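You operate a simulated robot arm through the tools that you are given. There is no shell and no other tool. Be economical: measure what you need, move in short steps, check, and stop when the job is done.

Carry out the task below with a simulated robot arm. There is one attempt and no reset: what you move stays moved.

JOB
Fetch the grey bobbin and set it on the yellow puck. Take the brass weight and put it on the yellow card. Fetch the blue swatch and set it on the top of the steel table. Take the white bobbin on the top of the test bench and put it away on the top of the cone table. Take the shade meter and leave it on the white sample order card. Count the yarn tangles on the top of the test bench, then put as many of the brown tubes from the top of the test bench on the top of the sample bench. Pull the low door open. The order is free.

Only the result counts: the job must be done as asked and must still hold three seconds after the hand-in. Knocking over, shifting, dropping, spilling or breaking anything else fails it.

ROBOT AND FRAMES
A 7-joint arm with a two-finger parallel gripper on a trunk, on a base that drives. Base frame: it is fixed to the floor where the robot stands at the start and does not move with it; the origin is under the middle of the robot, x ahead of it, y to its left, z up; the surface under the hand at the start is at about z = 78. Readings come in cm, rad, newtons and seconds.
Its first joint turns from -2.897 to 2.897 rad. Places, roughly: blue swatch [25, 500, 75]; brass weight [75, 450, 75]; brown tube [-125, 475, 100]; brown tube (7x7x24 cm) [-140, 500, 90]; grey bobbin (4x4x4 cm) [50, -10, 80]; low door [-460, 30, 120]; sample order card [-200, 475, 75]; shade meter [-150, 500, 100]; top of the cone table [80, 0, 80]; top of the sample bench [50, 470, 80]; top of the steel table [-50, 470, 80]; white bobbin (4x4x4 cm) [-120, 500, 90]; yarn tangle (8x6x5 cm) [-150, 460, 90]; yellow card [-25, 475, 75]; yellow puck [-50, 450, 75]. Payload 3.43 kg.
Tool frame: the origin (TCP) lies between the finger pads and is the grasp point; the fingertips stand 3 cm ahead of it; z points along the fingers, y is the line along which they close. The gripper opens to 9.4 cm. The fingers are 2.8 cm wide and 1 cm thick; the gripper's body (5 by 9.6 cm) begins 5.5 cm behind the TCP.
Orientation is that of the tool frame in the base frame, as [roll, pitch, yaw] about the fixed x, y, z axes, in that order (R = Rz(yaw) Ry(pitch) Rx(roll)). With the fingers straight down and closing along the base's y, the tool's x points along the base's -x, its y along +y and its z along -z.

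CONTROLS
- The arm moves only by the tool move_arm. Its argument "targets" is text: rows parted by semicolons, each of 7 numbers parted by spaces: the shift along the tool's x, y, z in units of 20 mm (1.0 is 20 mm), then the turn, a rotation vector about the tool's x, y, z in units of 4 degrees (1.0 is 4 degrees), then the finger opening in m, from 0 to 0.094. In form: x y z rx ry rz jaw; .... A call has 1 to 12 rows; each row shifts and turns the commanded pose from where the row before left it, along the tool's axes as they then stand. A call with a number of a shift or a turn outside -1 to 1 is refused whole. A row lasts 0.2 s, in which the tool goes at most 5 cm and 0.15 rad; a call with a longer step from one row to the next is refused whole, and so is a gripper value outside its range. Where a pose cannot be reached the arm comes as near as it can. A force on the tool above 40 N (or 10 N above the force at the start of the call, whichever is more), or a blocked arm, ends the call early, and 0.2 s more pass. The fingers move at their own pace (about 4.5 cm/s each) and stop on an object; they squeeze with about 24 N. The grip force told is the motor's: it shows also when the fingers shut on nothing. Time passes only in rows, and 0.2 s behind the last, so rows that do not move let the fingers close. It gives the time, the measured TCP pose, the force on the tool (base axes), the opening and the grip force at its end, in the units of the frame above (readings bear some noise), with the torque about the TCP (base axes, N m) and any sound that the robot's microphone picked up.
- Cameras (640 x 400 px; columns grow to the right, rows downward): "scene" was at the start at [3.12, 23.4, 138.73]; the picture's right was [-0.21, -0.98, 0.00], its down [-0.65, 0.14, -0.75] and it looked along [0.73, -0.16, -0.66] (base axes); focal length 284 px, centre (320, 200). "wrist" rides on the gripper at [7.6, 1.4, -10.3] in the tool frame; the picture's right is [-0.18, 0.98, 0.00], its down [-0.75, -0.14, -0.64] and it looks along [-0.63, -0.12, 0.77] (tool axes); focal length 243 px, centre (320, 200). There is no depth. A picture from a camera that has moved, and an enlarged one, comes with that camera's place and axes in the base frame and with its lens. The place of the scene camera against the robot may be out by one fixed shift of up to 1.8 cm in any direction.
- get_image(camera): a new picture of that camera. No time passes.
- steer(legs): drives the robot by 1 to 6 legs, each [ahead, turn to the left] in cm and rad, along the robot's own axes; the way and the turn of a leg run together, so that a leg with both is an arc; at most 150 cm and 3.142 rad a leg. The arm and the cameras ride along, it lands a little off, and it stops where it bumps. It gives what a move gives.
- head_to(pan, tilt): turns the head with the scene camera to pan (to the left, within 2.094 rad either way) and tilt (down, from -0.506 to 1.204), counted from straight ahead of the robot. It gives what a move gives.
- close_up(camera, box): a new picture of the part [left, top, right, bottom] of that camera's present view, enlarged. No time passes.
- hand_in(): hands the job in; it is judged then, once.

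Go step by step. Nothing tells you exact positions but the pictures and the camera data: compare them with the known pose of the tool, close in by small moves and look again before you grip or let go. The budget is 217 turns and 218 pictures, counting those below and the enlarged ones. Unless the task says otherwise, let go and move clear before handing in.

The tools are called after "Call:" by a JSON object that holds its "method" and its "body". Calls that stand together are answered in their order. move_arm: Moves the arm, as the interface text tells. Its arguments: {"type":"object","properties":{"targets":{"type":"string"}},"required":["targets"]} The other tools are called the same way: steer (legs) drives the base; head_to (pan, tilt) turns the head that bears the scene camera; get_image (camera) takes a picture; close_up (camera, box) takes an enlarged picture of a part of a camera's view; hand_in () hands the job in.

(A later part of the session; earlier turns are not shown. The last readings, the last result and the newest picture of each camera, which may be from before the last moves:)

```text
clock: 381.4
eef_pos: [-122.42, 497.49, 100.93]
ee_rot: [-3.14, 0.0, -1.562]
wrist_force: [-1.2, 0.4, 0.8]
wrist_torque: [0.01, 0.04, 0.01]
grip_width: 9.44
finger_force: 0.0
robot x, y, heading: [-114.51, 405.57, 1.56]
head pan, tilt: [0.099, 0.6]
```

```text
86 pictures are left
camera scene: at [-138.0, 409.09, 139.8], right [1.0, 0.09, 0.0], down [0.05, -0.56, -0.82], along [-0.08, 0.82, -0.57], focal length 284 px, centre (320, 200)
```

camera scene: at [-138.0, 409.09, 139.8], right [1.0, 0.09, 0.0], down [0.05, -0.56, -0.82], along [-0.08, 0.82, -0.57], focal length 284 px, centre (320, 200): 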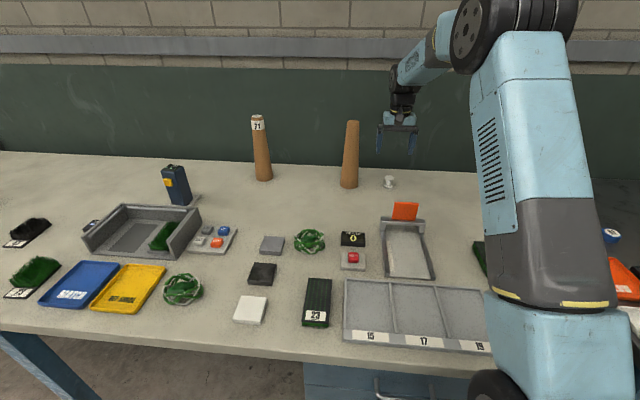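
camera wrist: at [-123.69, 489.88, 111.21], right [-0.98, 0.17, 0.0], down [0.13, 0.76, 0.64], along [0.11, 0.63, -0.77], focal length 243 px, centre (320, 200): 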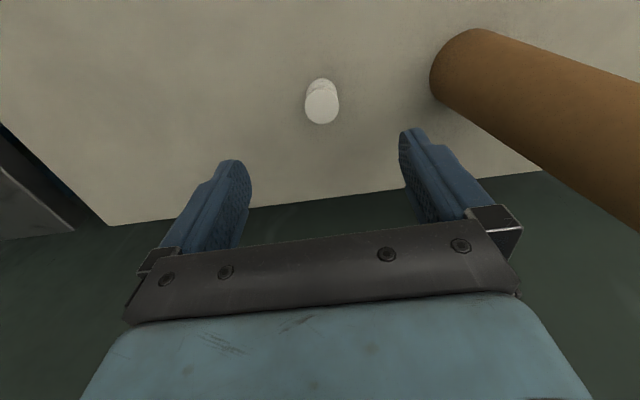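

Aligned. Descend with 7 cm opening and grip.

Call:
{"method": "move_arm", "body": {"targets": "0.05 0 1 0 0 0 0.07; 0 0 1 0 0 0 0.07; 0 0 1 0 0 0 0.07; 0 0 1 0 0 0 0.07; 0 0 1 0 0 0 0.07; 0 0 0.9 0 0 0 0.07; 0 0 0.2 0 0 0 0.07; 0 0 0 0 0 0 0.03; 0 0 0 0 0 0 0.01; 0 0 0 0 0 0 0.01; 0 0 0 0 0 0 0.01; 0 0 0 0 0 0 0.01"}}

Call:
{"method": "get_image", "body": {"camera": "wrist"}}

```text
clock: 384.0
eef_pos: [-122.35, 497.42, 88.73]
ee_rot: [-3.14, 0.0, -1.559]
wrist_force: [-1.1, -0.4, 0.9]
wrist_torque: [0.01, -0.01, -0.01]
grip_width: 3.03
finger_force: 24.3
robot x, y, heading: [-114.49, 405.47, 1.56]
head pan, tilt: [0.099, 0.6]
```

```text
85 pictures are left
camera wrist: at [-123.7, 489.9, 98.98], right [-0.98, 0.17, 0.0], down [0.13, 0.76, 0.64], along [0.11, 0.63, -0.77], focal length 243 px, centre (320, 200)
```

wrist: 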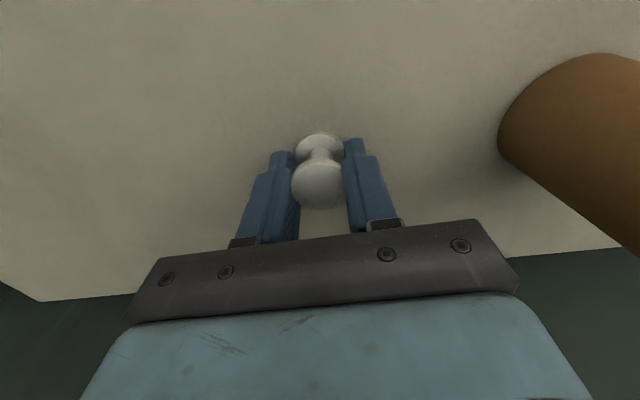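

Bobbin gripped. Lifting and retracting, then starting the drive to the cone table; I plan to set it in the free strip near [50,11] between the blue and orange bobbins.

Call:
{"method": "move_arm", "body": {"targets": "0 0 -1 0 0 0 0.01; 0 0 -1 0 0 0 0.01; 0 0 -1 0 0 0 0.01; 0 0 -1 0 0 0 0.01; 0 0 -1 0 0 0 0.01; 0 0 -1 0 0 0 0.01; 0 0 -1 0 0 0 0.01; 0 0 -1 0 0 0 0.01; 0 0 -1 0 0 0 0.01; 0 0 -1 0 0 0 0.01; 0 0 -1 0 0 0 0.01; 0 0 -1 0 0 0 0.01"}}

Call:
{"method": "move_arm", "body": {"targets": "1 0 -1 0 0 0 0.01; 1 0 -1 0 0 0 0.01; 1 0 -1 0 0 0 0.01; 1 0 0 0 0 0 0.01; 1 0 0 0 0 0 0.01; 1 0 0 0 0 0 0.01; 1 0 0 0 0 0 0.01; 1 0 0 0 0 0 0.01; 1 0 0 0 0 0 0.01; 1 0 0 0 0 0 0.01; 1 0 0 0 0 0 0.01; 1 0 0 0 0 0 0.01"}}

Call:
{"method": "steer", "body": {"legs": [[-22, 0], [0, -0.5]]}}

Call:
{"method": "steer", "body": {"legs": [[0, -0.5]]}}

Call:
{"method": "steer", "body": {"legs": [[0, -0.55]]}}

Call:
{"method": "get_image", "body": {"camera": "wrist"}}

```text
clock: 386.6
eef_pos: [-122.27, 497.46, 112.78]
ee_rot: [-3.14, 0.0, -1.561]
wrist_force: [0.4, 0.6, 0.3]
wrist_torque: [-0.02, 0.03, -0.02]
grip_width: 3.05
finger_force: 24.3
robot x, y, heading: [-114.46, 405.26, 1.565]
head pan, tilt: [0.099, 0.6]
```

```text
clock: 389.2
eef_pos: [-122.11, 473.43, 118.88]
ee_rot: [-3.139, -0.002, -1.56]
wrist_force: [0.0, 0.2, -1.7]
wrist_torque: [-0.03, 0.02, 0.0]
grip_width: 3.0
finger_force: 23.9
robot x, y, heading: [-114.15, 405.31, 1.565]
head pan, tilt: [0.099, 0.6]
```

```text
clock: 392.5
eef_pos: [-88.88, 446.5, 118.75]
ee_rot: [-3.141, -0.002, -2.06]
wrist_force: [0.9, 0.9, -0.3]
wrist_torque: [0.01, 0.03, 0.03]
grip_width: 3.02
finger_force: 23.6
robot x, y, heading: [-117.6, 384.78, 1.059]
head pan, tilt: [0.099, 0.6]
```

```text
clock: 394.5
eef_pos: [-62.33, 424.88, 118.89]
ee_rot: [-3.141, 0.001, -2.567]
wrist_force: [0.4, 0.0, 0.0]
wrist_torque: [0.02, 0.0, -0.01]
grip_width: 3.02
finger_force: 23.9
robot x, y, heading: [-118.93, 387.89, 0.566]
head pan, tilt: [0.099, 0.6]
```

```text
clock: 396.6
eef_pos: [-51.21, 389.42, 119.04]
ee_rot: [-3.139, -0.001, -3.118]
wrist_force: [0.0, 1.5, 0.0]
wrist_torque: [-0.05, 0.01, 0.03]
grip_width: 3.01
finger_force: 24.0
robot x, y, heading: [-119.45, 391.48, 0.021]
head pan, tilt: [0.099, 0.6]
```

```text
84 pictures are left
camera wrist: at [-58.77, 390.73, 129.14], right [0.16, 0.99, 0.0], down [0.76, -0.12, 0.64], along [0.63, -0.11, -0.77], focal length 243 px, centre (320, 200)
```

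wrist: 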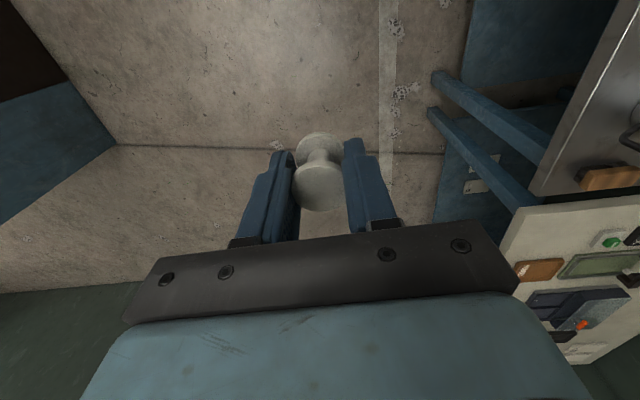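

Call:
{"method": "steer", "body": {"legs": [[40, -0.1], [103, 0]]}}

Call:
{"method": "steer", "body": {"legs": [[0, -0.45]]}}

Call:
{"method": "steer", "body": {"legs": [[0, -0.45]]}}

Call:
{"method": "steer", "body": {"legs": [[0, -0.43]]}}

Call:
{"method": "head_to", "body": {"pan": 0, "tilt": 0.4}}

Call:
{"method": "get_image", "body": {"camera": "scene"}}

```text
clock: 404.2
eef_pos: [93.44, 374.03, 118.92]
ee_rot: [-3.139, -0.002, 3.075]
wrist_force: [0.1, 0.0, -0.7]
wrist_torque: [-0.01, -0.02, 0.03]
grip_width: 3.01
finger_force: 24.2
robot x, y, heading: [25.86, 382.41, -0.073]
head pan, tilt: [0.099, 0.6]
```

```text
clock: 406.1
eef_pos: [83.05, 345.61, 118.87]
ee_rot: [-3.141, -0.001, 2.625]
wrist_force: [-0.6, -0.2, 0.2]
wrist_torque: [0.04, -0.01, -0.02]
grip_width: 3.0
finger_force: 24.0
robot x, y, heading: [27.44, 384.99, -0.519]
head pan, tilt: [0.099, 0.6]
```

```text
clock: 407.9
eef_pos: [60.8, 325.47, 119.1]
ee_rot: [-3.141, -0.001, 2.183]
wrist_force: [0.4, 0.1, -1.1]
wrist_torque: [-0.03, 0.0, -0.03]
grip_width: 3.02
finger_force: 23.8
robot x, y, heading: [29.87, 387.0, -0.967]
head pan, tilt: [0.099, 0.6]
```

```text
clock: 409.7
eef_pos: [33.27, 317.62, 119.1]
ee_rot: [-3.14, 0.0, 1.764]
wrist_force: [-0.7, -0.3, -0.8]
wrist_torque: [-0.01, -0.01, 0.03]
grip_width: 3.01
finger_force: 24.2
robot x, y, heading: [32.47, 386.62, -1.379]
head pan, tilt: [0.099, 0.6]
```

```text
clock: 410.4
eef_pos: [33.33, 317.66, 119.11]
ee_rot: [-3.14, 0.001, 1.765]
wrist_force: [0.7, 0.9, -0.1]
wrist_torque: [0.03, 0.03, 0.02]
grip_width: 3.02
finger_force: 23.4
robot x, y, heading: [32.76, 386.67, -1.379]
head pan, tilt: [0.0, 0.4]
```

```text
83 pictures are left
camera scene: at [57.21, 388.48, 141.62], right [-0.98, -0.19, 0.0], down [-0.07, 0.38, -0.92], along [0.17, -0.9, -0.39], focal length 284 px, centre (320, 200)
```

scene: 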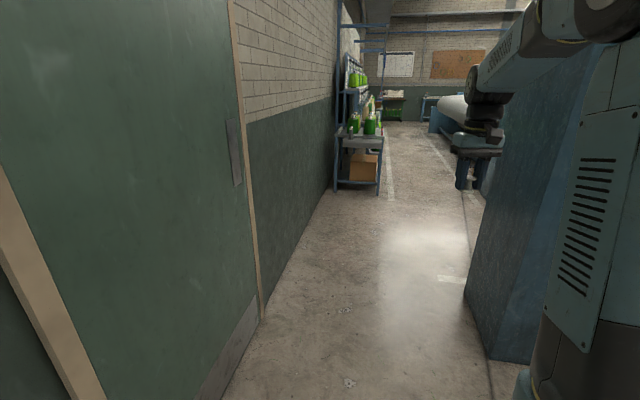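

Corridor is clear. Driving south.

Call:
{"method": "steer", "body": {"legs": [[100, 0], [60, -0.19], [65, 0]]}}

Call:
{"method": "steer", "body": {"legs": [[0, -0.5]]}}

Call:
{"method": "get_image", "body": {"camera": "scene"}}

```text
clock: 422.1
eef_pos: [49.73, 94.97, 119.07]
ee_rot: [-3.14, 0.001, 1.593]
wrist_force: [0.1, 0.8, -0.6]
wrist_torque: [-0.01, -0.01, 0.03]
grip_width: 3.01
finger_force: 24.1
robot x, y, heading: [60.95, 163.0, -1.554]
head pan, tilt: [0.0, 0.4]
```

```text
clock: 424.0
eef_pos: [19.05, 108.54, 119.11]
ee_rot: [-3.139, -0.002, 1.105]
wrist_force: [0.2, 0.0, -0.3]
wrist_torque: [-0.03, 0.0, -0.02]
grip_width: 3.0
finger_force: 24.4
robot x, y, heading: [63.75, 161.85, -2.041]
head pan, tilt: [0.0, 0.4]
```

```text
82 pictures are left
camera scene: at [84.06, 148.74, 141.62], right [-0.89, 0.46, 0.0], down [0.18, 0.35, -0.92], along [-0.42, -0.82, -0.39], focal length 284 px, centre (320, 200)
```

scene: 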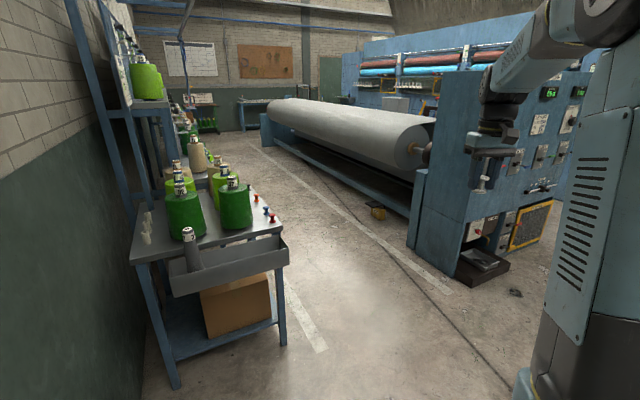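

Path to the cone table's front is free. Driving there and turning toward it.

Call:
{"method": "steer", "body": {"legs": [[115, -0.1]]}}

Call:
{"method": "steer", "body": {"legs": [[0, 0.45]]}}

Call:
{"method": "steer", "body": {"legs": [[0, 0.45]]}}

Call:
{"method": "steer", "body": {"legs": [[0, 0.45]]}}

Call:
{"method": "head_to", "body": {"pan": 0, "tilt": 0.65}}

Call:
{"method": "get_image", "body": {"camera": "scene"}}

```text
clock: 429.9
eef_pos: [-42.06, 14.41, 119.32]
ee_rot: [-3.139, 0.001, 1.012]
wrist_force: [-0.6, 1.0, -1.0]
wrist_torque: [-0.01, 0.03, -0.06]
grip_width: 3.01
finger_force: 24.2
robot x, y, heading: [7.18, 63.19, -2.133]
head pan, tilt: [0.0, 0.4]
```

```text
clock: 431.8
eef_pos: [-15.19, -2.79, 119.28]
ee_rot: [3.142, -0.001, 1.471]
wrist_force: [0.4, 0.0, 0.5]
wrist_torque: [0.0, 0.0, 0.01]
grip_width: 2.99
finger_force: 24.1
robot x, y, heading: [4.57, 63.65, -1.685]
head pan, tilt: [0.0, 0.4]
```

```text
clock: 433.6
eef_pos: [15.82, -4.31, 119.25]
ee_rot: [-3.139, 0.0, 1.926]
wrist_force: [0.5, 0.3, -0.7]
wrist_torque: [0.02, -0.01, -0.03]
grip_width: 3.0
finger_force: 24.3
robot x, y, heading: [1.49, 62.73, -1.231]
head pan, tilt: [0.0, 0.4]
```

```text
clock: 435.5
eef_pos: [43.47, 8.58, 119.44]
ee_rot: [-3.141, -0.003, 2.376]
wrist_force: [-0.1, -0.7, -0.4]
wrist_torque: [-0.03, -0.02, -0.01]
grip_width: 3.04
finger_force: 23.5
robot x, y, heading: [-0.71, 60.46, -0.78]
head pan, tilt: [0.0, 0.4]
```

```text
clock: 436.2
eef_pos: [43.38, 8.6, 119.4]
ee_rot: [-3.14, 0.001, 2.374]
wrist_force: [0.5, 0.2, -0.2]
wrist_torque: [0.02, 0.0, 0.02]
grip_width: 3.05
finger_force: 23.4
robot x, y, heading: [-1.03, 60.52, -0.776]
head pan, tilt: [0.0, 0.649]
```

```text
81 pictures are left
camera scene: at [18.62, 76.05, 139.38], right [-0.7, -0.71, 0.0], down [-0.43, 0.42, -0.8], along [0.57, -0.56, -0.6], focal length 284 px, centre (320, 200)
```

scene: 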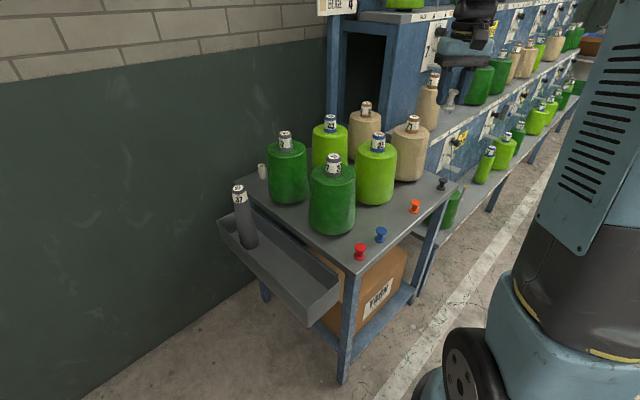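

Target spot between blue [50,20] and orange [50,1]. Wrist view to confirm.

Call:
{"method": "get_image", "body": {"camera": "wrist"}}

```text
80 pictures are left
camera wrist: at [38.94, 14.85, 129.67], right [0.81, 0.58, 0.0], down [0.45, -0.62, 0.64], along [0.37, -0.52, -0.77], focal length 243 px, centre (320, 200)
```

wrist: 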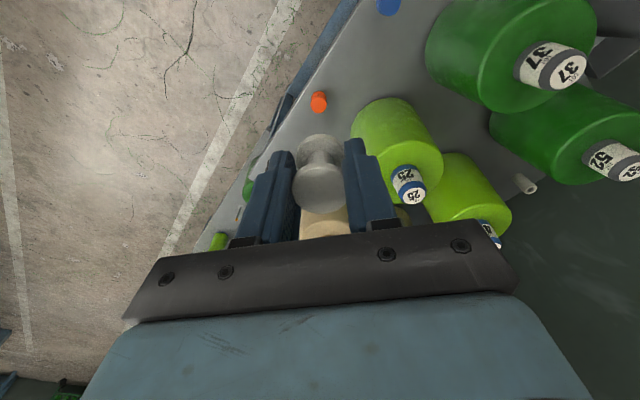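

Midpoint ≈[48.5,11], well clear of the cones. Move over and descend.

Call:
{"method": "move_arm", "body": {"targets": "-0.36 0.9 0 0 0 0 0.01; -0.36 0.9 0 0 0 0 0.01; -0.36 0.9 0 0 0 0 0.01; 0 0 1 0 0 0 0.01; 0 0 1 0 0 0 0.01; 0 0 1 0 0 0 0.01; 0 0 1 0 0 0 0.01; 0 0 1 0 0 0 0.01; 0 0 1 0 0 0 0.01; 0 0 1 0 0 0 0.01; 0 0 1 0 0 0 0.01; 0 0 1 0 0 0 0.01"}}

Call:
{"method": "get_image", "body": {"camera": "wrist"}}

Call:
{"method": "get_image", "body": {"camera": "scene"}}

```text
clock: 438.8
eef_pos: [48.73, 10.91, 101.46]
ee_rot: [-3.14, -0.001, 2.374]
wrist_force: [0.0, -0.4, 0.0]
wrist_torque: [0.03, 0.0, 0.0]
grip_width: 3.04
finger_force: 23.7
robot x, y, heading: [-0.81, 60.7, -0.778]
head pan, tilt: [0.0, 0.649]
```

```text
79 pictures are left
camera wrist: at [44.27, 17.25, 111.61], right [0.81, 0.58, 0.0], down [0.45, -0.62, 0.64], along [0.37, -0.52, -0.77], focal length 243 px, centre (320, 200)
```

wrist: 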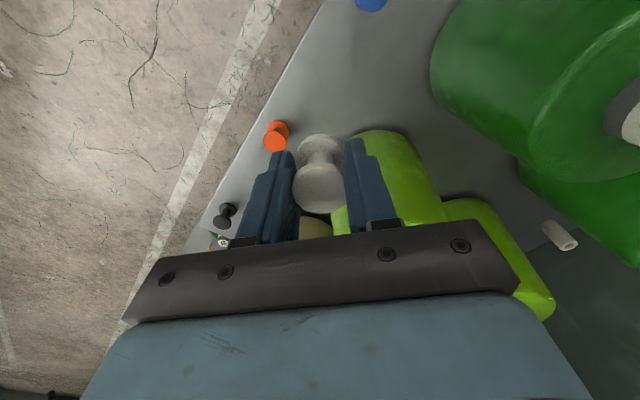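

```text
78 pictures are left
camera scene: at [18.61, 76.06, 139.37], right [-0.7, -0.71, 0.0], down [-0.43, 0.43, -0.8], along [0.57, -0.56, -0.6], focal length 284 px, centre (320, 200)
```

scene: 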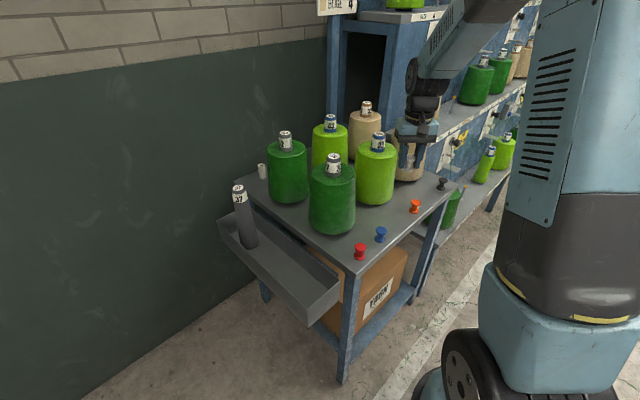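

Spot is on the table with margin. Continue down.

Call:
{"method": "move_arm", "body": {"targets": "-0.2 0.15 1 0 0 0 0.01; 0 0 1 0 0 0 0.01; 0 0 1 0 0 0 0.01; 0 0 1 0 0 0 0.01; 0 0 1 0 0 0 0.01; 0 0 1 0 0 0 0.01; 0 0 1 0 0 0 0.01; 0 0 1 0 0 0 0.01; 0 0 0.8 0 0 0 0.01"}}

Call:
{"method": "get_image", "body": {"camera": "wrist"}}

```text
clock: 440.8
eef_pos: [49.03, 10.96, 83.8]
ee_rot: [-3.141, -0.003, 2.373]
wrist_force: [-0.5, 0.9, -0.3]
wrist_torque: [0.05, 0.0, 0.0]
grip_width: 2.98
finger_force: 24.3
robot x, y, heading: [-0.75, 61.06, -0.779]
head pan, tilt: [0.0, 0.649]
```

```text
77 pictures are left
camera wrist: at [44.64, 17.24, 94.02], right [0.81, 0.58, 0.0], down [0.45, -0.62, 0.64], along [0.37, -0.52, -0.77], focal length 243 px, centre (320, 200)
```

wrist: 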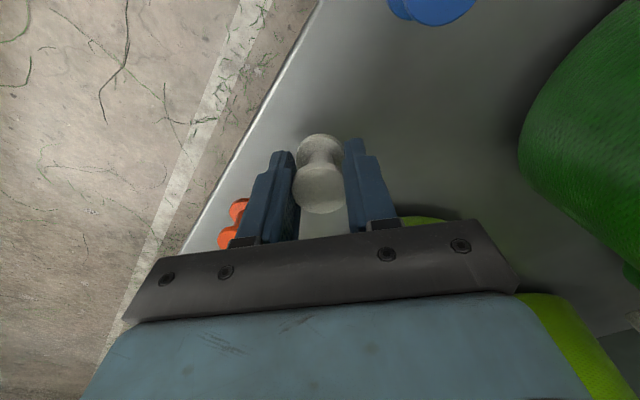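

Call:
{"method": "move_arm", "body": {"targets": "0 0 0.5 0 0 0 0.01; 0 0 0.3 0 0 0 0.01; 0 0 0.15 0 0 0 0.01; 0 0 0.1 0 0 0 0.01; 0 0 0 0 0 0 0.01"}}

```text
clock: 442.0
eef_pos: [49.11, 10.84, 81.71]
ee_rot: [-3.141, 0.0, 2.373]
wrist_force: [-0.1, -0.8, 7.2]
wrist_torque: [-0.05, 0.0, 0.03]
grip_width: 3.02
finger_force: 23.6
robot x, y, heading: [-0.75, 60.47, -0.776]
head pan, tilt: [0.0, 0.649]
```

Contact. Release and rise straight up.

Call:
{"method": "move_arm", "body": {"targets": "0 0 0 0 0 0 0.04; 0 0 0 0 0 0 0.05; 0 0 0 0 0 0 0.05; 0 0 -0.5 0 0 0 0.05; 0 0 -1 0 0 0 0.05; 0 0 -1 0 0 0 0.05; 0 0 -1 0 0 0 0.05; 0 0 -1 0 0 0 0.05; 0 0 -1 0 0 0 0.05; 0 0 -1 0 0 0 0.05; 0 0 -1 0 0 0 0.05; 0 0 -1 0 0 0 0.05"}}

Call:
{"method": "move_arm", "body": {"targets": "0 0 -1 0 0 0 0.05; 0 0 -1 0 0 0 0.05; 0 0 -1 0 0 0 0.05; 0 0 -1 0 0 0 0.05; 0 0 -1 0 0 0 0.05; 0 0 -1 0 0 0 0.05; 0 0 -1 0 0 0 0.05; 0 0 -1 0 0 0 0.05; 0 0 -1 0 0 0 0.05; 0 0 -1 0 0 0 0.05"}}

Call:
{"method": "get_image", "body": {"camera": "scene"}}

```text
clock: 444.6
eef_pos: [49.08, 10.72, 98.74]
ee_rot: [-3.141, 0.001, 2.374]
wrist_force: [0.2, -0.4, -1.0]
wrist_torque: [0.02, 0.0, 0.04]
grip_width: 4.99
finger_force: 0.0
robot x, y, heading: [-0.95, 60.72, -0.781]
head pan, tilt: [0.0, 0.649]
```

```text
clock: 446.8
eef_pos: [49.12, 10.85, 118.7]
ee_rot: [-3.141, -0.001, 2.374]
wrist_force: [-0.2, 0.3, -0.9]
wrist_torque: [-0.02, -0.03, -0.01]
grip_width: 5.01
finger_force: 0.0
robot x, y, heading: [-0.74, 60.52, -0.783]
head pan, tilt: [0.0, 0.649]
```

```text
76 pictures are left
camera scene: at [18.62, 76.04, 139.37], right [-0.7, -0.71, 0.0], down [-0.43, 0.43, -0.8], along [0.57, -0.56, -0.61], focal length 284 px, centre (320, 200)
```

scene: 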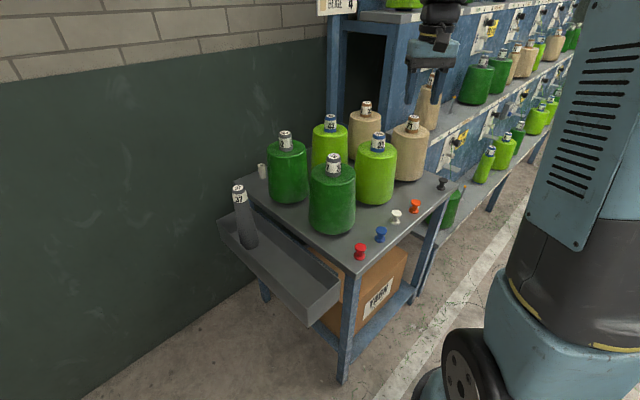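

The white bobbin is placed. Last: the low door far to the west. Turning around toward -x.

Call:
{"method": "steer", "body": {"legs": [[-25, 0], [0, -0.5]]}}

Call:
{"method": "steer", "body": {"legs": [[0, -0.5]]}}

Call:
{"method": "steer", "body": {"legs": [[0, -0.5]]}}

Call:
{"method": "steer", "body": {"legs": [[0, -0.5]]}}

Call:
{"method": "steer", "body": {"legs": [[0, -0.5]]}}

Call:
{"method": "head_to", "body": {"pan": 0.0, "tilt": 0.25}}

Call:
{"method": "get_image", "body": {"camera": "scene"}}

```text
clock: 450.3
eef_pos: [1.13, 10.26, 118.57]
ee_rot: [-3.141, 0.001, 1.868]
wrist_force: [0.3, -0.7, 0.7]
wrist_torque: [-0.03, -0.01, 0.0]
grip_width: 4.99
finger_force: 0.1
robot x, y, heading: [-15.29, 78.76, -1.283]
head pan, tilt: [0.0, 0.649]
```

```text
clock: 452.2
eef_pos: [-33.73, 11.5, 118.66]
ee_rot: [-3.14, -0.001, 1.365]
wrist_force: [0.1, 0.3, 0.5]
wrist_torque: [-0.04, 0.05, -0.04]
grip_width: 5.0
finger_force: 0.0
robot x, y, heading: [-11.22, 78.64, -1.781]
head pan, tilt: [0.0, 0.649]
```

```text
clock: 454.2
eef_pos: [-63.33, 30.53, 118.81]
ee_rot: [-3.141, -0.001, 0.864]
wrist_force: [-1.0, -1.1, -0.4]
wrist_torque: [0.0, -0.02, 0.0]
grip_width: 4.99
finger_force: 0.0
robot x, y, heading: [-8.81, 76.61, -2.276]
head pan, tilt: [0.0, 0.649]
```

```text
clock: 456.2
eef_pos: [-78.93, 62.05, 118.77]
ee_rot: [-3.139, 0.0, 0.365]
wrist_force: [-0.5, 0.2, -1.1]
wrist_torque: [-0.03, 0.0, 0.0]
grip_width: 5.01
finger_force: 0.1
robot x, y, heading: [-8.33, 73.15, -2.777]
head pan, tilt: [0.0, 0.649]
```

```text
clock: 458.2
eef_pos: [-75.07, 97.37, 118.88]
ee_rot: [-3.14, 0.0, -0.133]
wrist_force: [-0.3, 0.6, 0.3]
wrist_torque: [0.02, 0.01, -0.02]
grip_width: 4.97
finger_force: 0.1
robot x, y, heading: [-7.77, 69.6, 3.014]
head pan, tilt: [0.0, 0.649]
```

```text
clock: 459.1
eef_pos: [-75.07, 97.16, 118.84]
ee_rot: [-3.138, 0.001, -0.134]
wrist_force: [-0.1, 0.8, 0.4]
wrist_torque: [0.02, 0.02, 0.0]
grip_width: 4.99
finger_force: 0.0
robot x, y, heading: [-8.14, 69.56, 3.019]
head pan, tilt: [0.0, 0.25]
```

```text
75 pictures are left
camera scene: at [-13.42, 47.26, 143.01], right [0.12, 0.99, 0.0], down [0.25, -0.03, -0.97], along [-0.96, 0.12, -0.25], focal length 284 px, centre (320, 200)
```

scene: 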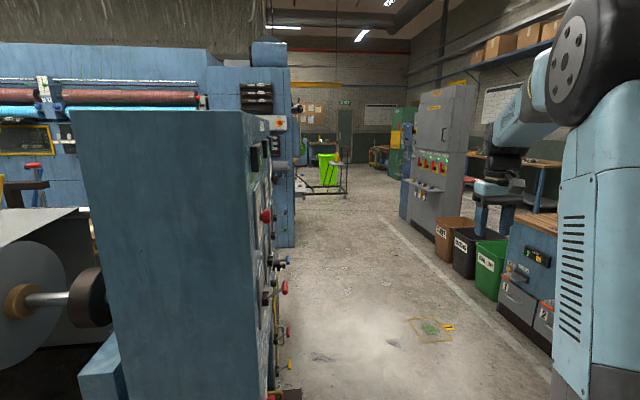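

The aisle runs west between the loom controls and the station. I'll take the lane y≈102, clear of the loom's tray and the floor marks.

Call:
{"method": "steer", "body": {"legs": [[0, -0.42]]}}

Call:
{"method": "steer", "body": {"legs": [[60, 0]]}}

Call:
{"method": "steer", "body": {"legs": [[0, 0.53]]}}

Call:
{"method": "get_image", "body": {"camera": "scene"}}

```text
clock: 460.8
eef_pos: [-57.91, 122.09, 118.83]
ee_rot: [-3.141, -0.003, -0.553]
wrist_force: [0.4, 0.5, 0.1]
wrist_torque: [-0.01, -0.02, -0.02]
grip_width: 5.0
finger_force: 0.1
robot x, y, heading: [-9.57, 67.15, 2.596]
head pan, tilt: [0.0, 0.25]
```

```text
clock: 464.3
eef_pos: [-110.19, 153.21, 118.9]
ee_rot: [-3.139, 0.0, -0.546]
wrist_force: [1.0, 0.8, 1.3]
wrist_torque: [-0.01, 0.02, -0.02]
grip_width: 5.01
finger_force: 0.1
robot x, y, heading: [-62.02, 98.39, 2.604]
head pan, tilt: [0.0, 0.25]
```

```text
clock: 466.4
eef_pos: [-131.38, 121.14, 118.92]
ee_rot: [-3.139, -0.002, -0.019]
wrist_force: [-0.1, -0.3, 0.6]
wrist_torque: [-0.03, -0.02, -0.02]
grip_width: 5.02
finger_force: 0.1
robot x, y, heading: [-61.48, 101.7, 3.121]
head pan, tilt: [0.0, 0.25]
```

```text
74 pictures are left
camera scene: at [-64.54, 79.18, 143.02], right [0.02, 1.0, 0.0], down [0.25, 0.0, -0.97], along [-0.97, 0.02, -0.25], focal length 284 px, centre (320, 200)
```

scene: 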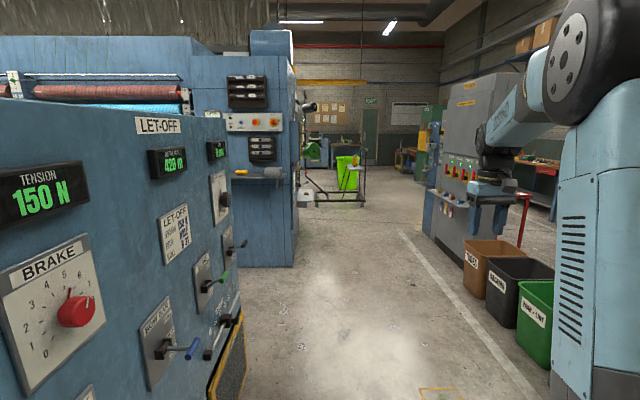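

Call:
{"method": "steer", "body": {"legs": [[150, 0], [40, 0]]}}

Call:
{"method": "head_to", "body": {"pan": 0.15, "tilt": 0.3}}

Call:
{"method": "get_image", "body": {"camera": "scene"}}

```text
clock: 476.0
eef_pos: [-319.51, 128.77, 119.17]
ee_rot: [-3.139, -0.001, -0.042]
wrist_force: [0.2, -0.1, -0.7]
wrist_torque: [-0.03, -0.04, -0.05]
grip_width: 5.02
finger_force: 0.1
robot x, y, heading: [-250.5, 108.09, 3.099]
head pan, tilt: [0.0, 0.25]
```

```text
clock: 476.7
eef_pos: [-319.78, 128.64, 119.1]
ee_rot: [-3.139, -0.001, -0.041]
wrist_force: [-0.1, 0.2, 0.8]
wrist_torque: [-0.01, 0.02, -0.01]
grip_width: 5.0
finger_force: 0.0
robot x, y, heading: [-250.18, 108.15, 3.102]
head pan, tilt: [0.15, 0.3]
```

```text
73 pictures are left
camera scene: at [-253.73, 83.82, 142.55], right [-0.11, 0.99, 0.0], down [0.29, 0.03, -0.96], along [-0.95, -0.1, -0.3], focal length 284 px, centre (320, 200)
```

scene: 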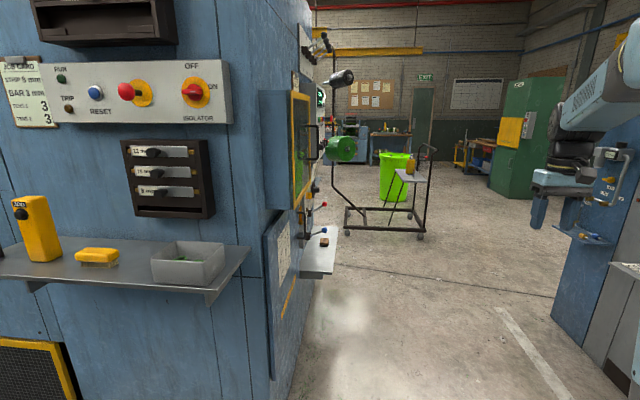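

The machine block's north face carries doors. Moving on further to see that face from the aisle.

Call:
{"method": "steer", "body": {"legs": [[0, -0.25]]}}

Call:
{"method": "steer", "body": {"legs": [[120, 0]]}}

Call:
{"method": "head_to", "body": {"pan": 0.9, "tilt": 0.3}}

Call:
{"method": "get_image", "body": {"camera": "scene"}}

```text
clock: 478.0
eef_pos: [-311.93, 145.16, 119.07]
ee_rot: [-3.14, 0.001, -0.295]
wrist_force: [-0.4, -0.6, 0.1]
wrist_torque: [0.01, 0.0, 0.03]
grip_width: 4.98
finger_force: 0.0
robot x, y, heading: [-250.16, 105.94, 2.853]
head pan, tilt: [0.15, 0.3]
```

```text
clock: 484.1
eef_pos: [-423.8, 181.71, 119.05]
ee_rot: [-3.14, 0.0, -0.317]
wrist_force: [-0.8, 0.7, 0.2]
wrist_torque: [-0.02, -0.02, 0.0]
grip_width: 5.0
finger_force: 0.1
robot x, y, heading: [-363.22, 141.6, 2.835]
head pan, tilt: [0.15, 0.3]
```

```text
clock: 485.2
eef_pos: [-423.83, 181.63, 119.0]
ee_rot: [-3.14, -0.001, -0.317]
wrist_force: [0.6, -0.7, -0.4]
wrist_torque: [0.01, -0.02, 0.02]
grip_width: 4.99
finger_force: 0.0
robot x, y, heading: [-363.35, 140.93, 2.823]
head pan, tilt: [0.901, 0.3]
```

```text
72 pictures are left
camera scene: at [-371.74, 112.49, 142.55], right [-0.55, 0.83, 0.0], down [0.25, 0.16, -0.96], along [-0.79, -0.53, -0.3], focal length 284 px, centre (320, 200)
```

scene: 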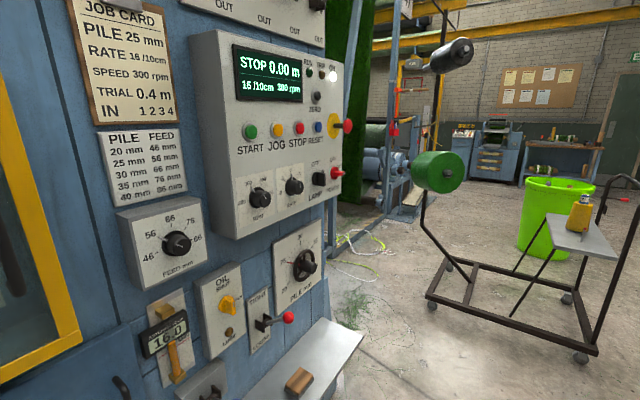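

Call:
{"method": "head_to", "body": {"pan": 1.6, "tilt": 0.45}}

Call:
{"method": "get_image", "body": {"camera": "scene"}}

```text
clock: 486.3
eef_pos: [-423.97, 181.68, 119.17]
ee_rot: [-3.139, 0.0, -0.316]
wrist_force: [0.6, -0.5, 0.2]
wrist_torque: [0.02, 0.04, -0.01]
grip_width: 5.02
finger_force: 0.0
robot x, y, heading: [-362.85, 141.21, 2.828]
head pan, tilt: [1.6, 0.45]
```

```text
71 pictures are left
camera scene: at [-366.54, 108.84, 141.16], right [-0.96, 0.28, 0.0], down [0.12, 0.42, -0.9], along [-0.25, -0.86, -0.44], focal length 284 px, centre (320, 200)
```

scene: 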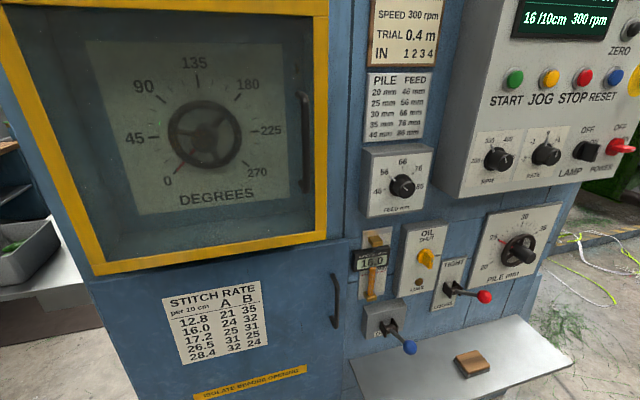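

There's a lower door on this face, but the given place [-460,30] lies further west. Driving on to look at the west side before deciding.

Call:
{"method": "steer", "body": {"legs": [[90, 0.25]]}}

Call:
{"method": "head_to", "body": {"pan": 1.5, "tilt": 0.2}}

Call:
{"method": "get_image", "body": {"camera": "scene"}}

```text
clock: 491.1
eef_pos: [-520.23, 182.71, 119.1]
ee_rot: [3.141, -0.002, -0.072]
wrist_force: [-0.4, -0.2, -1.0]
wrist_torque: [0.01, -0.01, 0.03]
grip_width: 5.0
finger_force: 0.1
robot x, y, heading: [-451.63, 158.3, 3.075]
head pan, tilt: [1.6, 0.45]
```

```text
clock: 491.8
eef_pos: [-520.16, 182.48, 119.21]
ee_rot: [-3.141, 0.0, -0.073]
wrist_force: [0.4, -0.1, 0.3]
wrist_torque: [0.03, -0.01, -0.02]
grip_width: 4.98
finger_force: 0.0
robot x, y, heading: [-451.65, 158.26, 3.069]
head pan, tilt: [1.499, 0.201]
```

```text
70 pictures are left
camera scene: at [-447.69, 125.82, 143.48], right [-0.99, 0.14, 0.0], down [0.03, 0.2, -0.98], along [-0.14, -0.97, -0.2], focal length 284 px, centre (320, 200)
```

scene: 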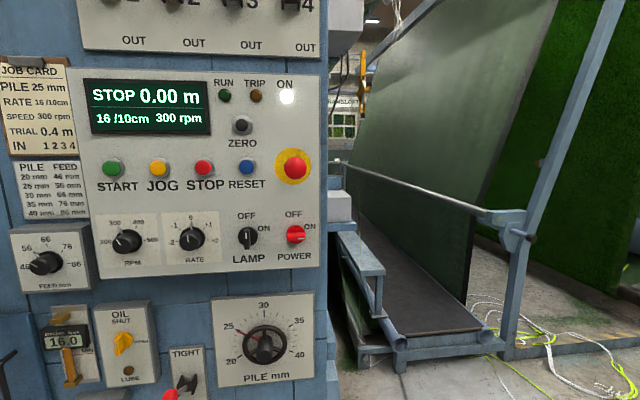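

The machine's west end is at x≈-460. Moving 35 cm more to peek at its west face.

Call:
{"method": "steer", "body": {"legs": [[35, 0]]}}

Call:
{"method": "head_to", "body": {"pan": 1.85, "tilt": 0.2}}

Call:
{"method": "get_image", "body": {"camera": "scene"}}

```text
clock: 494.2
eef_pos: [-555.66, 185.08, 119.28]
ee_rot: [-3.14, -0.001, -0.072]
wrist_force: [0.1, 0.2, -0.8]
wrist_torque: [-0.02, -0.04, 0.0]
grip_width: 4.99
finger_force: 0.1
robot x, y, heading: [-486.95, 160.55, 3.072]
head pan, tilt: [1.499, 0.201]
```

```text
clock: 495.0
eef_pos: [-555.8, 185.05, 119.26]
ee_rot: [-3.139, 0.0, -0.07]
wrist_force: [0.2, 0.4, -1.1]
wrist_torque: [0.02, 0.0, -0.01]
grip_width: 5.01
finger_force: 0.0
robot x, y, heading: [-487.19, 160.5, 3.073]
head pan, tilt: [1.85, 0.201]
```

```text
69 pictures are left
camera scene: at [-479.96, 128.34, 143.48], right [-0.98, -0.21, 0.0], down [-0.04, 0.19, -0.98], along [0.21, -0.96, -0.2], focal length 284 px, centre (320, 200)
```

scene: 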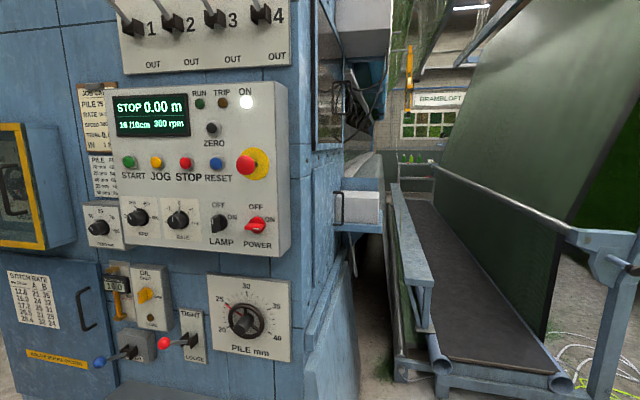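

Call:
{"method": "close_up", "body": {"camera": "scene", "box": [290, 0, 420, 400]}}

Call:
{"method": "close_up", "body": {"camera": "scene", "box": [0, 100, 160, 400]}}

```text
1.00 times, centred on (355, 200) of scene (not enlarged: the box is as wide or as high as the picture)
camera zoom: at [-479.96, 128.34, 143.48], right [-0.98, -0.21, 0.0], down [-0.04, 0.19, -0.98], along [0.21, -0.96, -0.2], focal length 284 px, centre (285, 200)
```

zoom: 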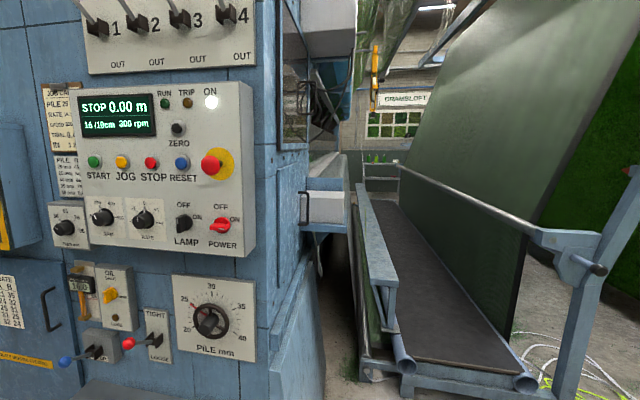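

```text
1.33 times, centred on (80, 250) of scene
camera zoom: at [-479.96, 128.34, 143.48], right [-0.98, -0.21, 0.0], down [-0.04, 0.19, -0.98], along [0.21, -0.96, -0.2], focal length 378 px, centre (640, 133)
```

zoom: 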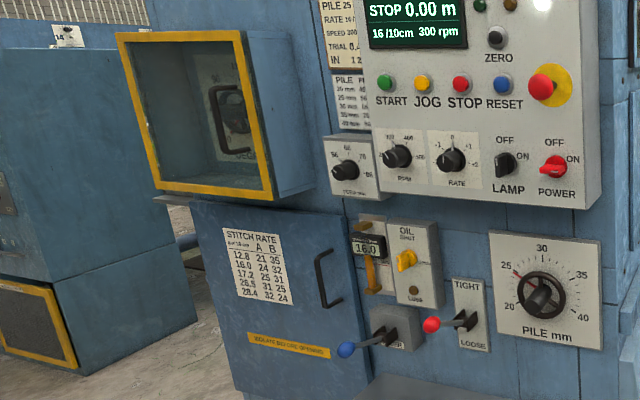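

The west end face has a door with a handle at about z 117, matching [-460,30,120] — this is the low door. Retract the arm and turn left to view it and the floor space.

Call:
{"method": "move_arm", "body": {"targets": "1 0 0 0 0 0 0.05; 1 0 0 0 0 0 0.05; 1 0 0 0 0 0 0.05; 1 0 0 0 0 0 0.05; 1 0 0 0 0 0 0.05; 1 0 0 0 0 0 0.05"}}

Call:
{"method": "steer", "body": {"legs": [[0, 0.5]]}}

Call:
{"method": "steer", "body": {"legs": [[0, 0.5]]}}

Call:
{"method": "head_to", "body": {"pan": 0.3, "tilt": 0.5}}

Call:
{"method": "get_image", "body": {"camera": "scene"}}

```text
clock: 496.4
eef_pos: [-543.7, 184.19, 119.09]
ee_rot: [-3.138, -0.002, -0.071]
wrist_force: [-0.1, 0.1, -0.1]
wrist_torque: [-0.03, 0.0, 0.0]
grip_width: 5.0
finger_force: 0.0
robot x, y, heading: [-486.85, 160.37, 3.076]
head pan, tilt: [1.85, 0.201]
```

```text
clock: 498.4
eef_pos: [-547.84, 153.82, 119.03]
ee_rot: [-3.14, 0.001, 0.434]
wrist_force: [-0.3, 0.0, 0.8]
wrist_torque: [-0.02, 0.0, -0.03]
grip_width: 5.01
finger_force: 0.1
robot x, y, heading: [-488.2, 163.72, -2.698]
head pan, tilt: [1.85, 0.201]
```

```text
clock: 500.4
eef_pos: [-535.64, 126.12, 119.24]
ee_rot: [-3.14, 0.001, 0.938]
wrist_force: [-0.9, 0.3, 0.2]
wrist_torque: [0.01, -0.01, -0.05]
grip_width: 5.01
finger_force: 0.1
robot x, y, heading: [-490.77, 165.12, -2.2]
head pan, tilt: [1.85, 0.201]
```

```text
clock: 502.0
eef_pos: [-535.62, 126.17, 119.26]
ee_rot: [-3.141, 0.001, 0.938]
wrist_force: [-0.4, -0.2, 0.2]
wrist_torque: [0.01, 0.0, -0.01]
grip_width: 4.99
finger_force: 0.2
robot x, y, heading: [-490.59, 165.63, -2.195]
head pan, tilt: [0.3, 0.499]
```

```text
66 pictures are left
camera scene: at [-470.24, 148.25, 140.71], right [-0.95, 0.32, 0.0], down [0.15, 0.45, -0.88], along [-0.28, -0.83, -0.48], focal length 284 px, centre (320, 200)
```

scene: 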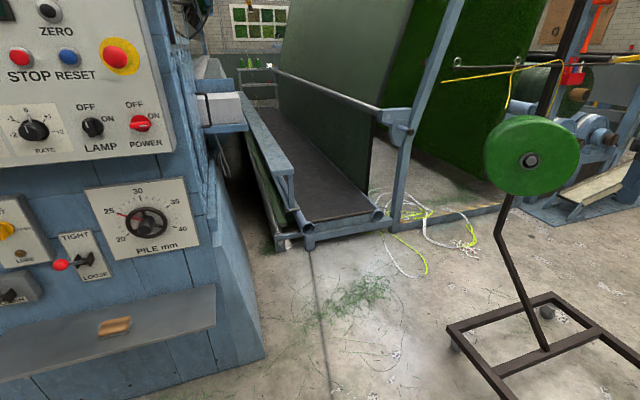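

I'll approach from the north-west: hook the handle with a finger and pull. First turn and drive a bit nearer along x≈-495.

Call:
{"method": "steer", "body": {"legs": [[0, 0.5]]}}

Call:
{"method": "steer", "body": {"legs": [[45, 0]]}}

Call:
{"method": "head_to", "body": {"pan": 0.15, "tilt": 0.3}}

Call:
{"method": "get_image", "body": {"camera": "scene"}}

```text
clock: 504.0
eef_pos: [-511.87, 109.16, 119.12]
ee_rot: [-3.14, -0.001, 1.432]
wrist_force: [-0.7, 0.1, 0.4]
wrist_torque: [0.01, -0.05, 0.01]
grip_width: 5.02
finger_force: 0.1
robot x, y, heading: [-493.78, 165.26, -1.706]
head pan, tilt: [0.3, 0.499]
```

```text
clock: 506.7
eef_pos: [-517.57, 65.12, 119.28]
ee_rot: [-3.141, 0.001, 1.436]
wrist_force: [-0.5, 0.5, -0.4]
wrist_torque: [0.02, 0.01, 0.02]
grip_width: 5.02
finger_force: 0.1
robot x, y, heading: [-499.9, 121.67, -1.704]
head pan, tilt: [0.3, 0.499]
```

```text
clock: 507.4
eef_pos: [-517.67, 65.07, 119.34]
ee_rot: [-3.138, 0.0, 1.435]
wrist_force: [0.0, -0.2, 0.0]
wrist_torque: [-0.02, 0.04, -0.01]
grip_width: 4.98
finger_force: 0.0
robot x, y, heading: [-499.45, 121.03, -1.703]
head pan, tilt: [0.15, 0.3]
```

```text
65 pictures are left
camera scene: at [-474.61, 115.41, 142.54], right [-1.0, -0.02, 0.0], down [-0.01, 0.3, -0.95], along [0.02, -0.95, -0.3], focal length 284 px, centre (320, 200)
```

scene: 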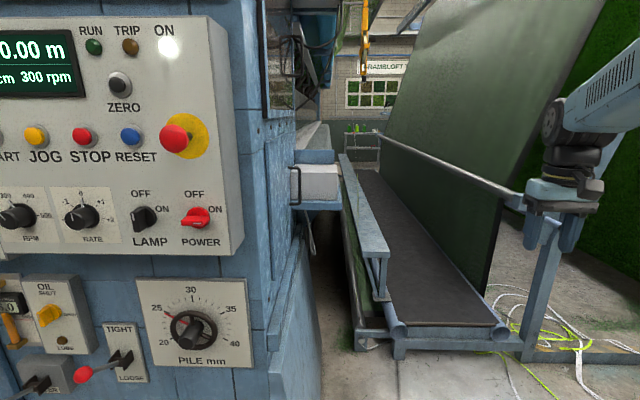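

Call:
{"method": "close_up", "body": {"camera": "scene", "box": [230, 90, 360, 260]}}

Call:
{"method": "get_image", "body": {"camera": "wrist"}}

```text
2.35 times, centred on (295, 175) of scene
camera zoom: at [-474.61, 115.41, 142.54], right [-1.0, -0.02, 0.0], down [-0.01, 0.3, -0.95], along [0.02, -0.95, -0.3], focal length 667 px, centre (379, 259)
```

zoom: 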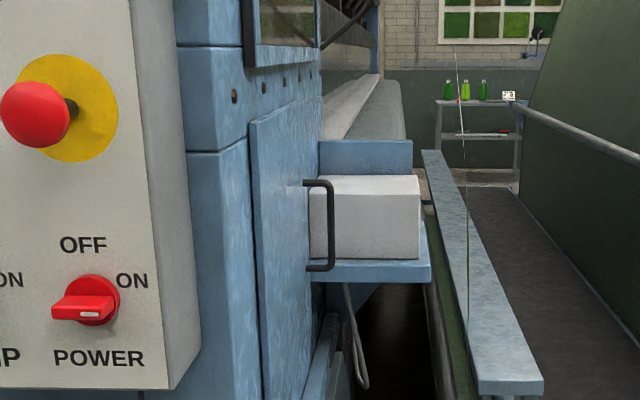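

```text
63 pictures are left
camera wrist: at [-515.14, 72.45, 129.53], right [0.95, -0.32, 0.0], down [-0.24, -0.73, 0.64], along [-0.2, -0.61, -0.77], focal length 243 px, centre (320, 200)
```

wrist: 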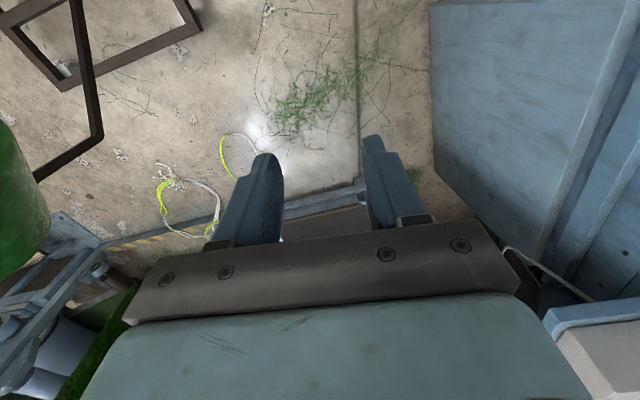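

Now the geometry is clear: the low door is on the west face, hinge near y≈58, U-handle with its vertical bar at about [-465.5,21,118], standing off ~3 cm. Positioning the base at about [-507,95].

Call:
{"method": "steer", "body": {"legs": [[22, 0]]}}

Call:
{"method": "steer", "body": {"legs": [[0, 0.35]]}}

Call:
{"method": "steer", "body": {"legs": [[0, 0.3]]}}

Call:
{"method": "head_to", "body": {"pan": -0.1, "tilt": 0.4}}

Call:
{"method": "get_image", "body": {"camera": "scene"}}

```text
clock: 509.1
eef_pos: [-520.59, 42.73, 119.32]
ee_rot: [-3.14, -0.001, 1.435]
wrist_force: [0.2, -1.5, 0.5]
wrist_torque: [-0.01, -0.01, 0.0]
grip_width: 5.01
finger_force: 0.0
robot x, y, heading: [-502.55, 98.9, -1.704]
head pan, tilt: [0.15, 0.3]
```

```text
clock: 510.8
eef_pos: [-500.04, 40.47, 119.26]
ee_rot: [-3.139, -0.001, 1.789]
wrist_force: [-0.8, 0.5, -0.5]
wrist_torque: [-0.04, 0.0, 0.01]
grip_width: 5.02
finger_force: 0.0
robot x, y, heading: [-504.75, 99.0, -1.351]
head pan, tilt: [0.15, 0.3]
```

```text
clock: 512.2
eef_pos: [-482.82, 44.76, 119.32]
ee_rot: [-3.14, 0.0, 2.095]
wrist_force: [-0.9, -0.4, 0.3]
wrist_torque: [-0.01, 0.02, -0.01]
grip_width: 5.0
finger_force: 0.0
robot x, y, heading: [-506.37, 97.94, -1.044]
head pan, tilt: [0.15, 0.3]
```

```text
clock: 513.0
eef_pos: [-482.82, 44.83, 119.44]
ee_rot: [-3.141, -0.001, 2.093]
wrist_force: [-0.3, 0.4, 0.1]
wrist_torque: [0.02, 0.01, -0.01]
grip_width: 5.01
finger_force: 0.1
robot x, y, heading: [-506.49, 98.17, -1.048]
head pan, tilt: [-0.099, 0.4]
```

```text
62 pictures are left
camera scene: at [-484.5, 107.32, 141.63], right [-0.91, -0.41, 0.0], down [-0.16, 0.35, -0.92], along [0.38, -0.84, -0.39], focal length 284 px, centre (320, 200)
```

scene: 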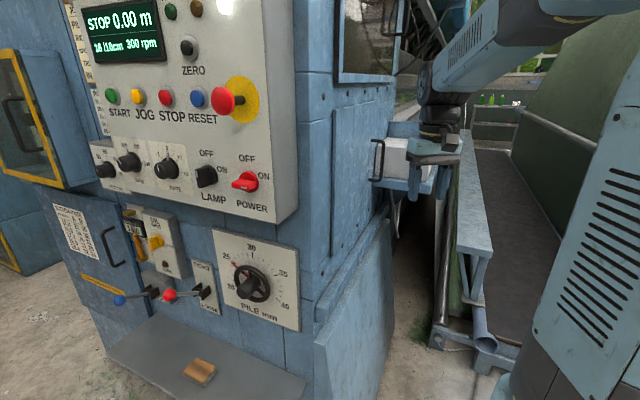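

Call:
{"method": "close_up", "body": {"camera": "scene", "box": [310, 80, 470, 280]}}

```text
2.00 times, centred on (390, 180) of scene
camera zoom: at [-484.5, 107.32, 141.63], right [-0.91, -0.41, 0.0], down [-0.16, 0.35, -0.92], along [0.38, -0.84, -0.39], focal length 567 px, centre (180, 240)
```

zoom: 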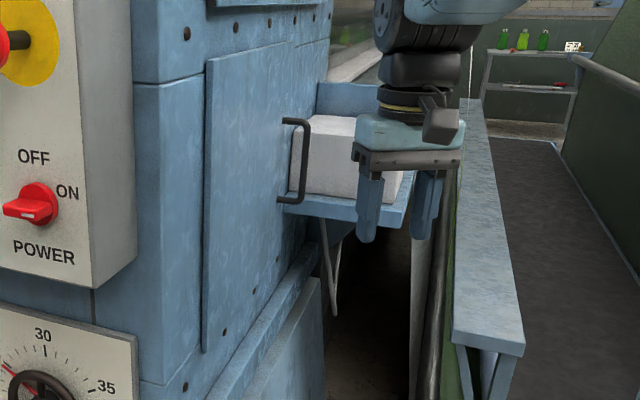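

Door and handle are well visible: bar near [-465,13,115.5], door face x≈-462. I'll yaw the hand toward the door and move in front of it.

Call:
{"method": "move_arm", "body": {"targets": "0 0 0 0 0 -0.937 0.05; 0 0 0 0 0 -0.937 0.05; 0 0 0 0 0 -0.937 0.05; 0 0 0 0 0 -0.937 0.05; 0 0 0 0 0 -0.937 0.05; 0 0 0 0 0 -0.937 0.05; 0 0 0 0 0 -0.937 0.05; 0 0 0 0 0 -0.937 0.05; -0.6 -1 0 0 0 0 0.05; -0.6 -1 0 0 0 0 0.05; -0.6 -1 0 0 0 0 0.05; -0.6 -1 0 0 0 0 0.05"}}

Call:
{"method": "move_arm", "body": {"targets": "-0.6 -1 0 0 -1 0 0.05; -0.6 -1 0 0 -1 0 0.05; 0 0 0 0 -1 0 0.05; 0 0 0 0 -1 0 0.05; 0 0 0 0 -1 0 0.05; 0 0 0 0 -1 0 0.05; 0 0 0 0 -1 0 0.05; 0 0 0 0 -1 0 0.05; 0 0 0 0 -1 0 0.05; 0 0 0 0 -1 0 0.05; 0 0 0 0 -1 0 0.05"}}

Call:
{"method": "get_image", "body": {"camera": "scene"}}

Call:
{"method": "get_image", "body": {"camera": "wrist"}}

```text
clock: 515.6
eef_pos: [-482.77, 35.55, 119.31]
ee_rot: [-3.141, -0.001, 2.618]
wrist_force: [0.5, -0.4, 0.3]
wrist_torque: [-0.03, 0.02, 0.02]
grip_width: 4.99
finger_force: 0.1
robot x, y, heading: [-506.17, 98.22, -1.05]
head pan, tilt: [-0.099, 0.4]
```

```text
clock: 518.0
eef_pos: [-482.6, 30.79, 119.56]
ee_rot: [-3.137, 0.768, 2.619]
wrist_force: [0.4, -0.8, 0.6]
wrist_torque: [0.05, -0.02, 0.0]
grip_width: 5.0
finger_force: 0.0
robot x, y, heading: [-506.36, 98.27, -1.045]
head pan, tilt: [-0.099, 0.4]
```

```text
60 pictures are left
camera scene: at [-484.49, 107.31, 141.62], right [-0.91, -0.41, 0.0], down [-0.16, 0.36, -0.92], along [0.38, -0.84, -0.39], focal length 284 px, centre (320, 200)
```

scene: 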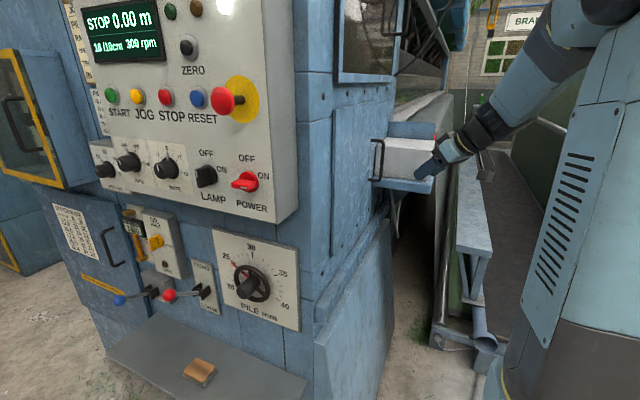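

```text
59 pictures are left
camera wrist: at [-492.71, 38.39, 121.6], right [0.61, 0.79, 0.13], down [0.01, -0.17, 0.99], along [0.79, -0.6, -0.11], focal length 243 px, centre (320, 200)
```

wrist: 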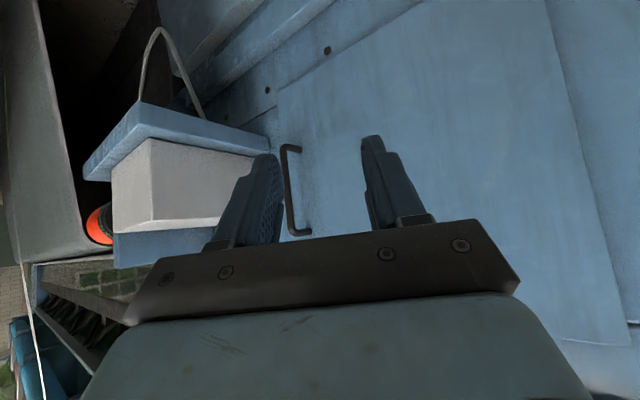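

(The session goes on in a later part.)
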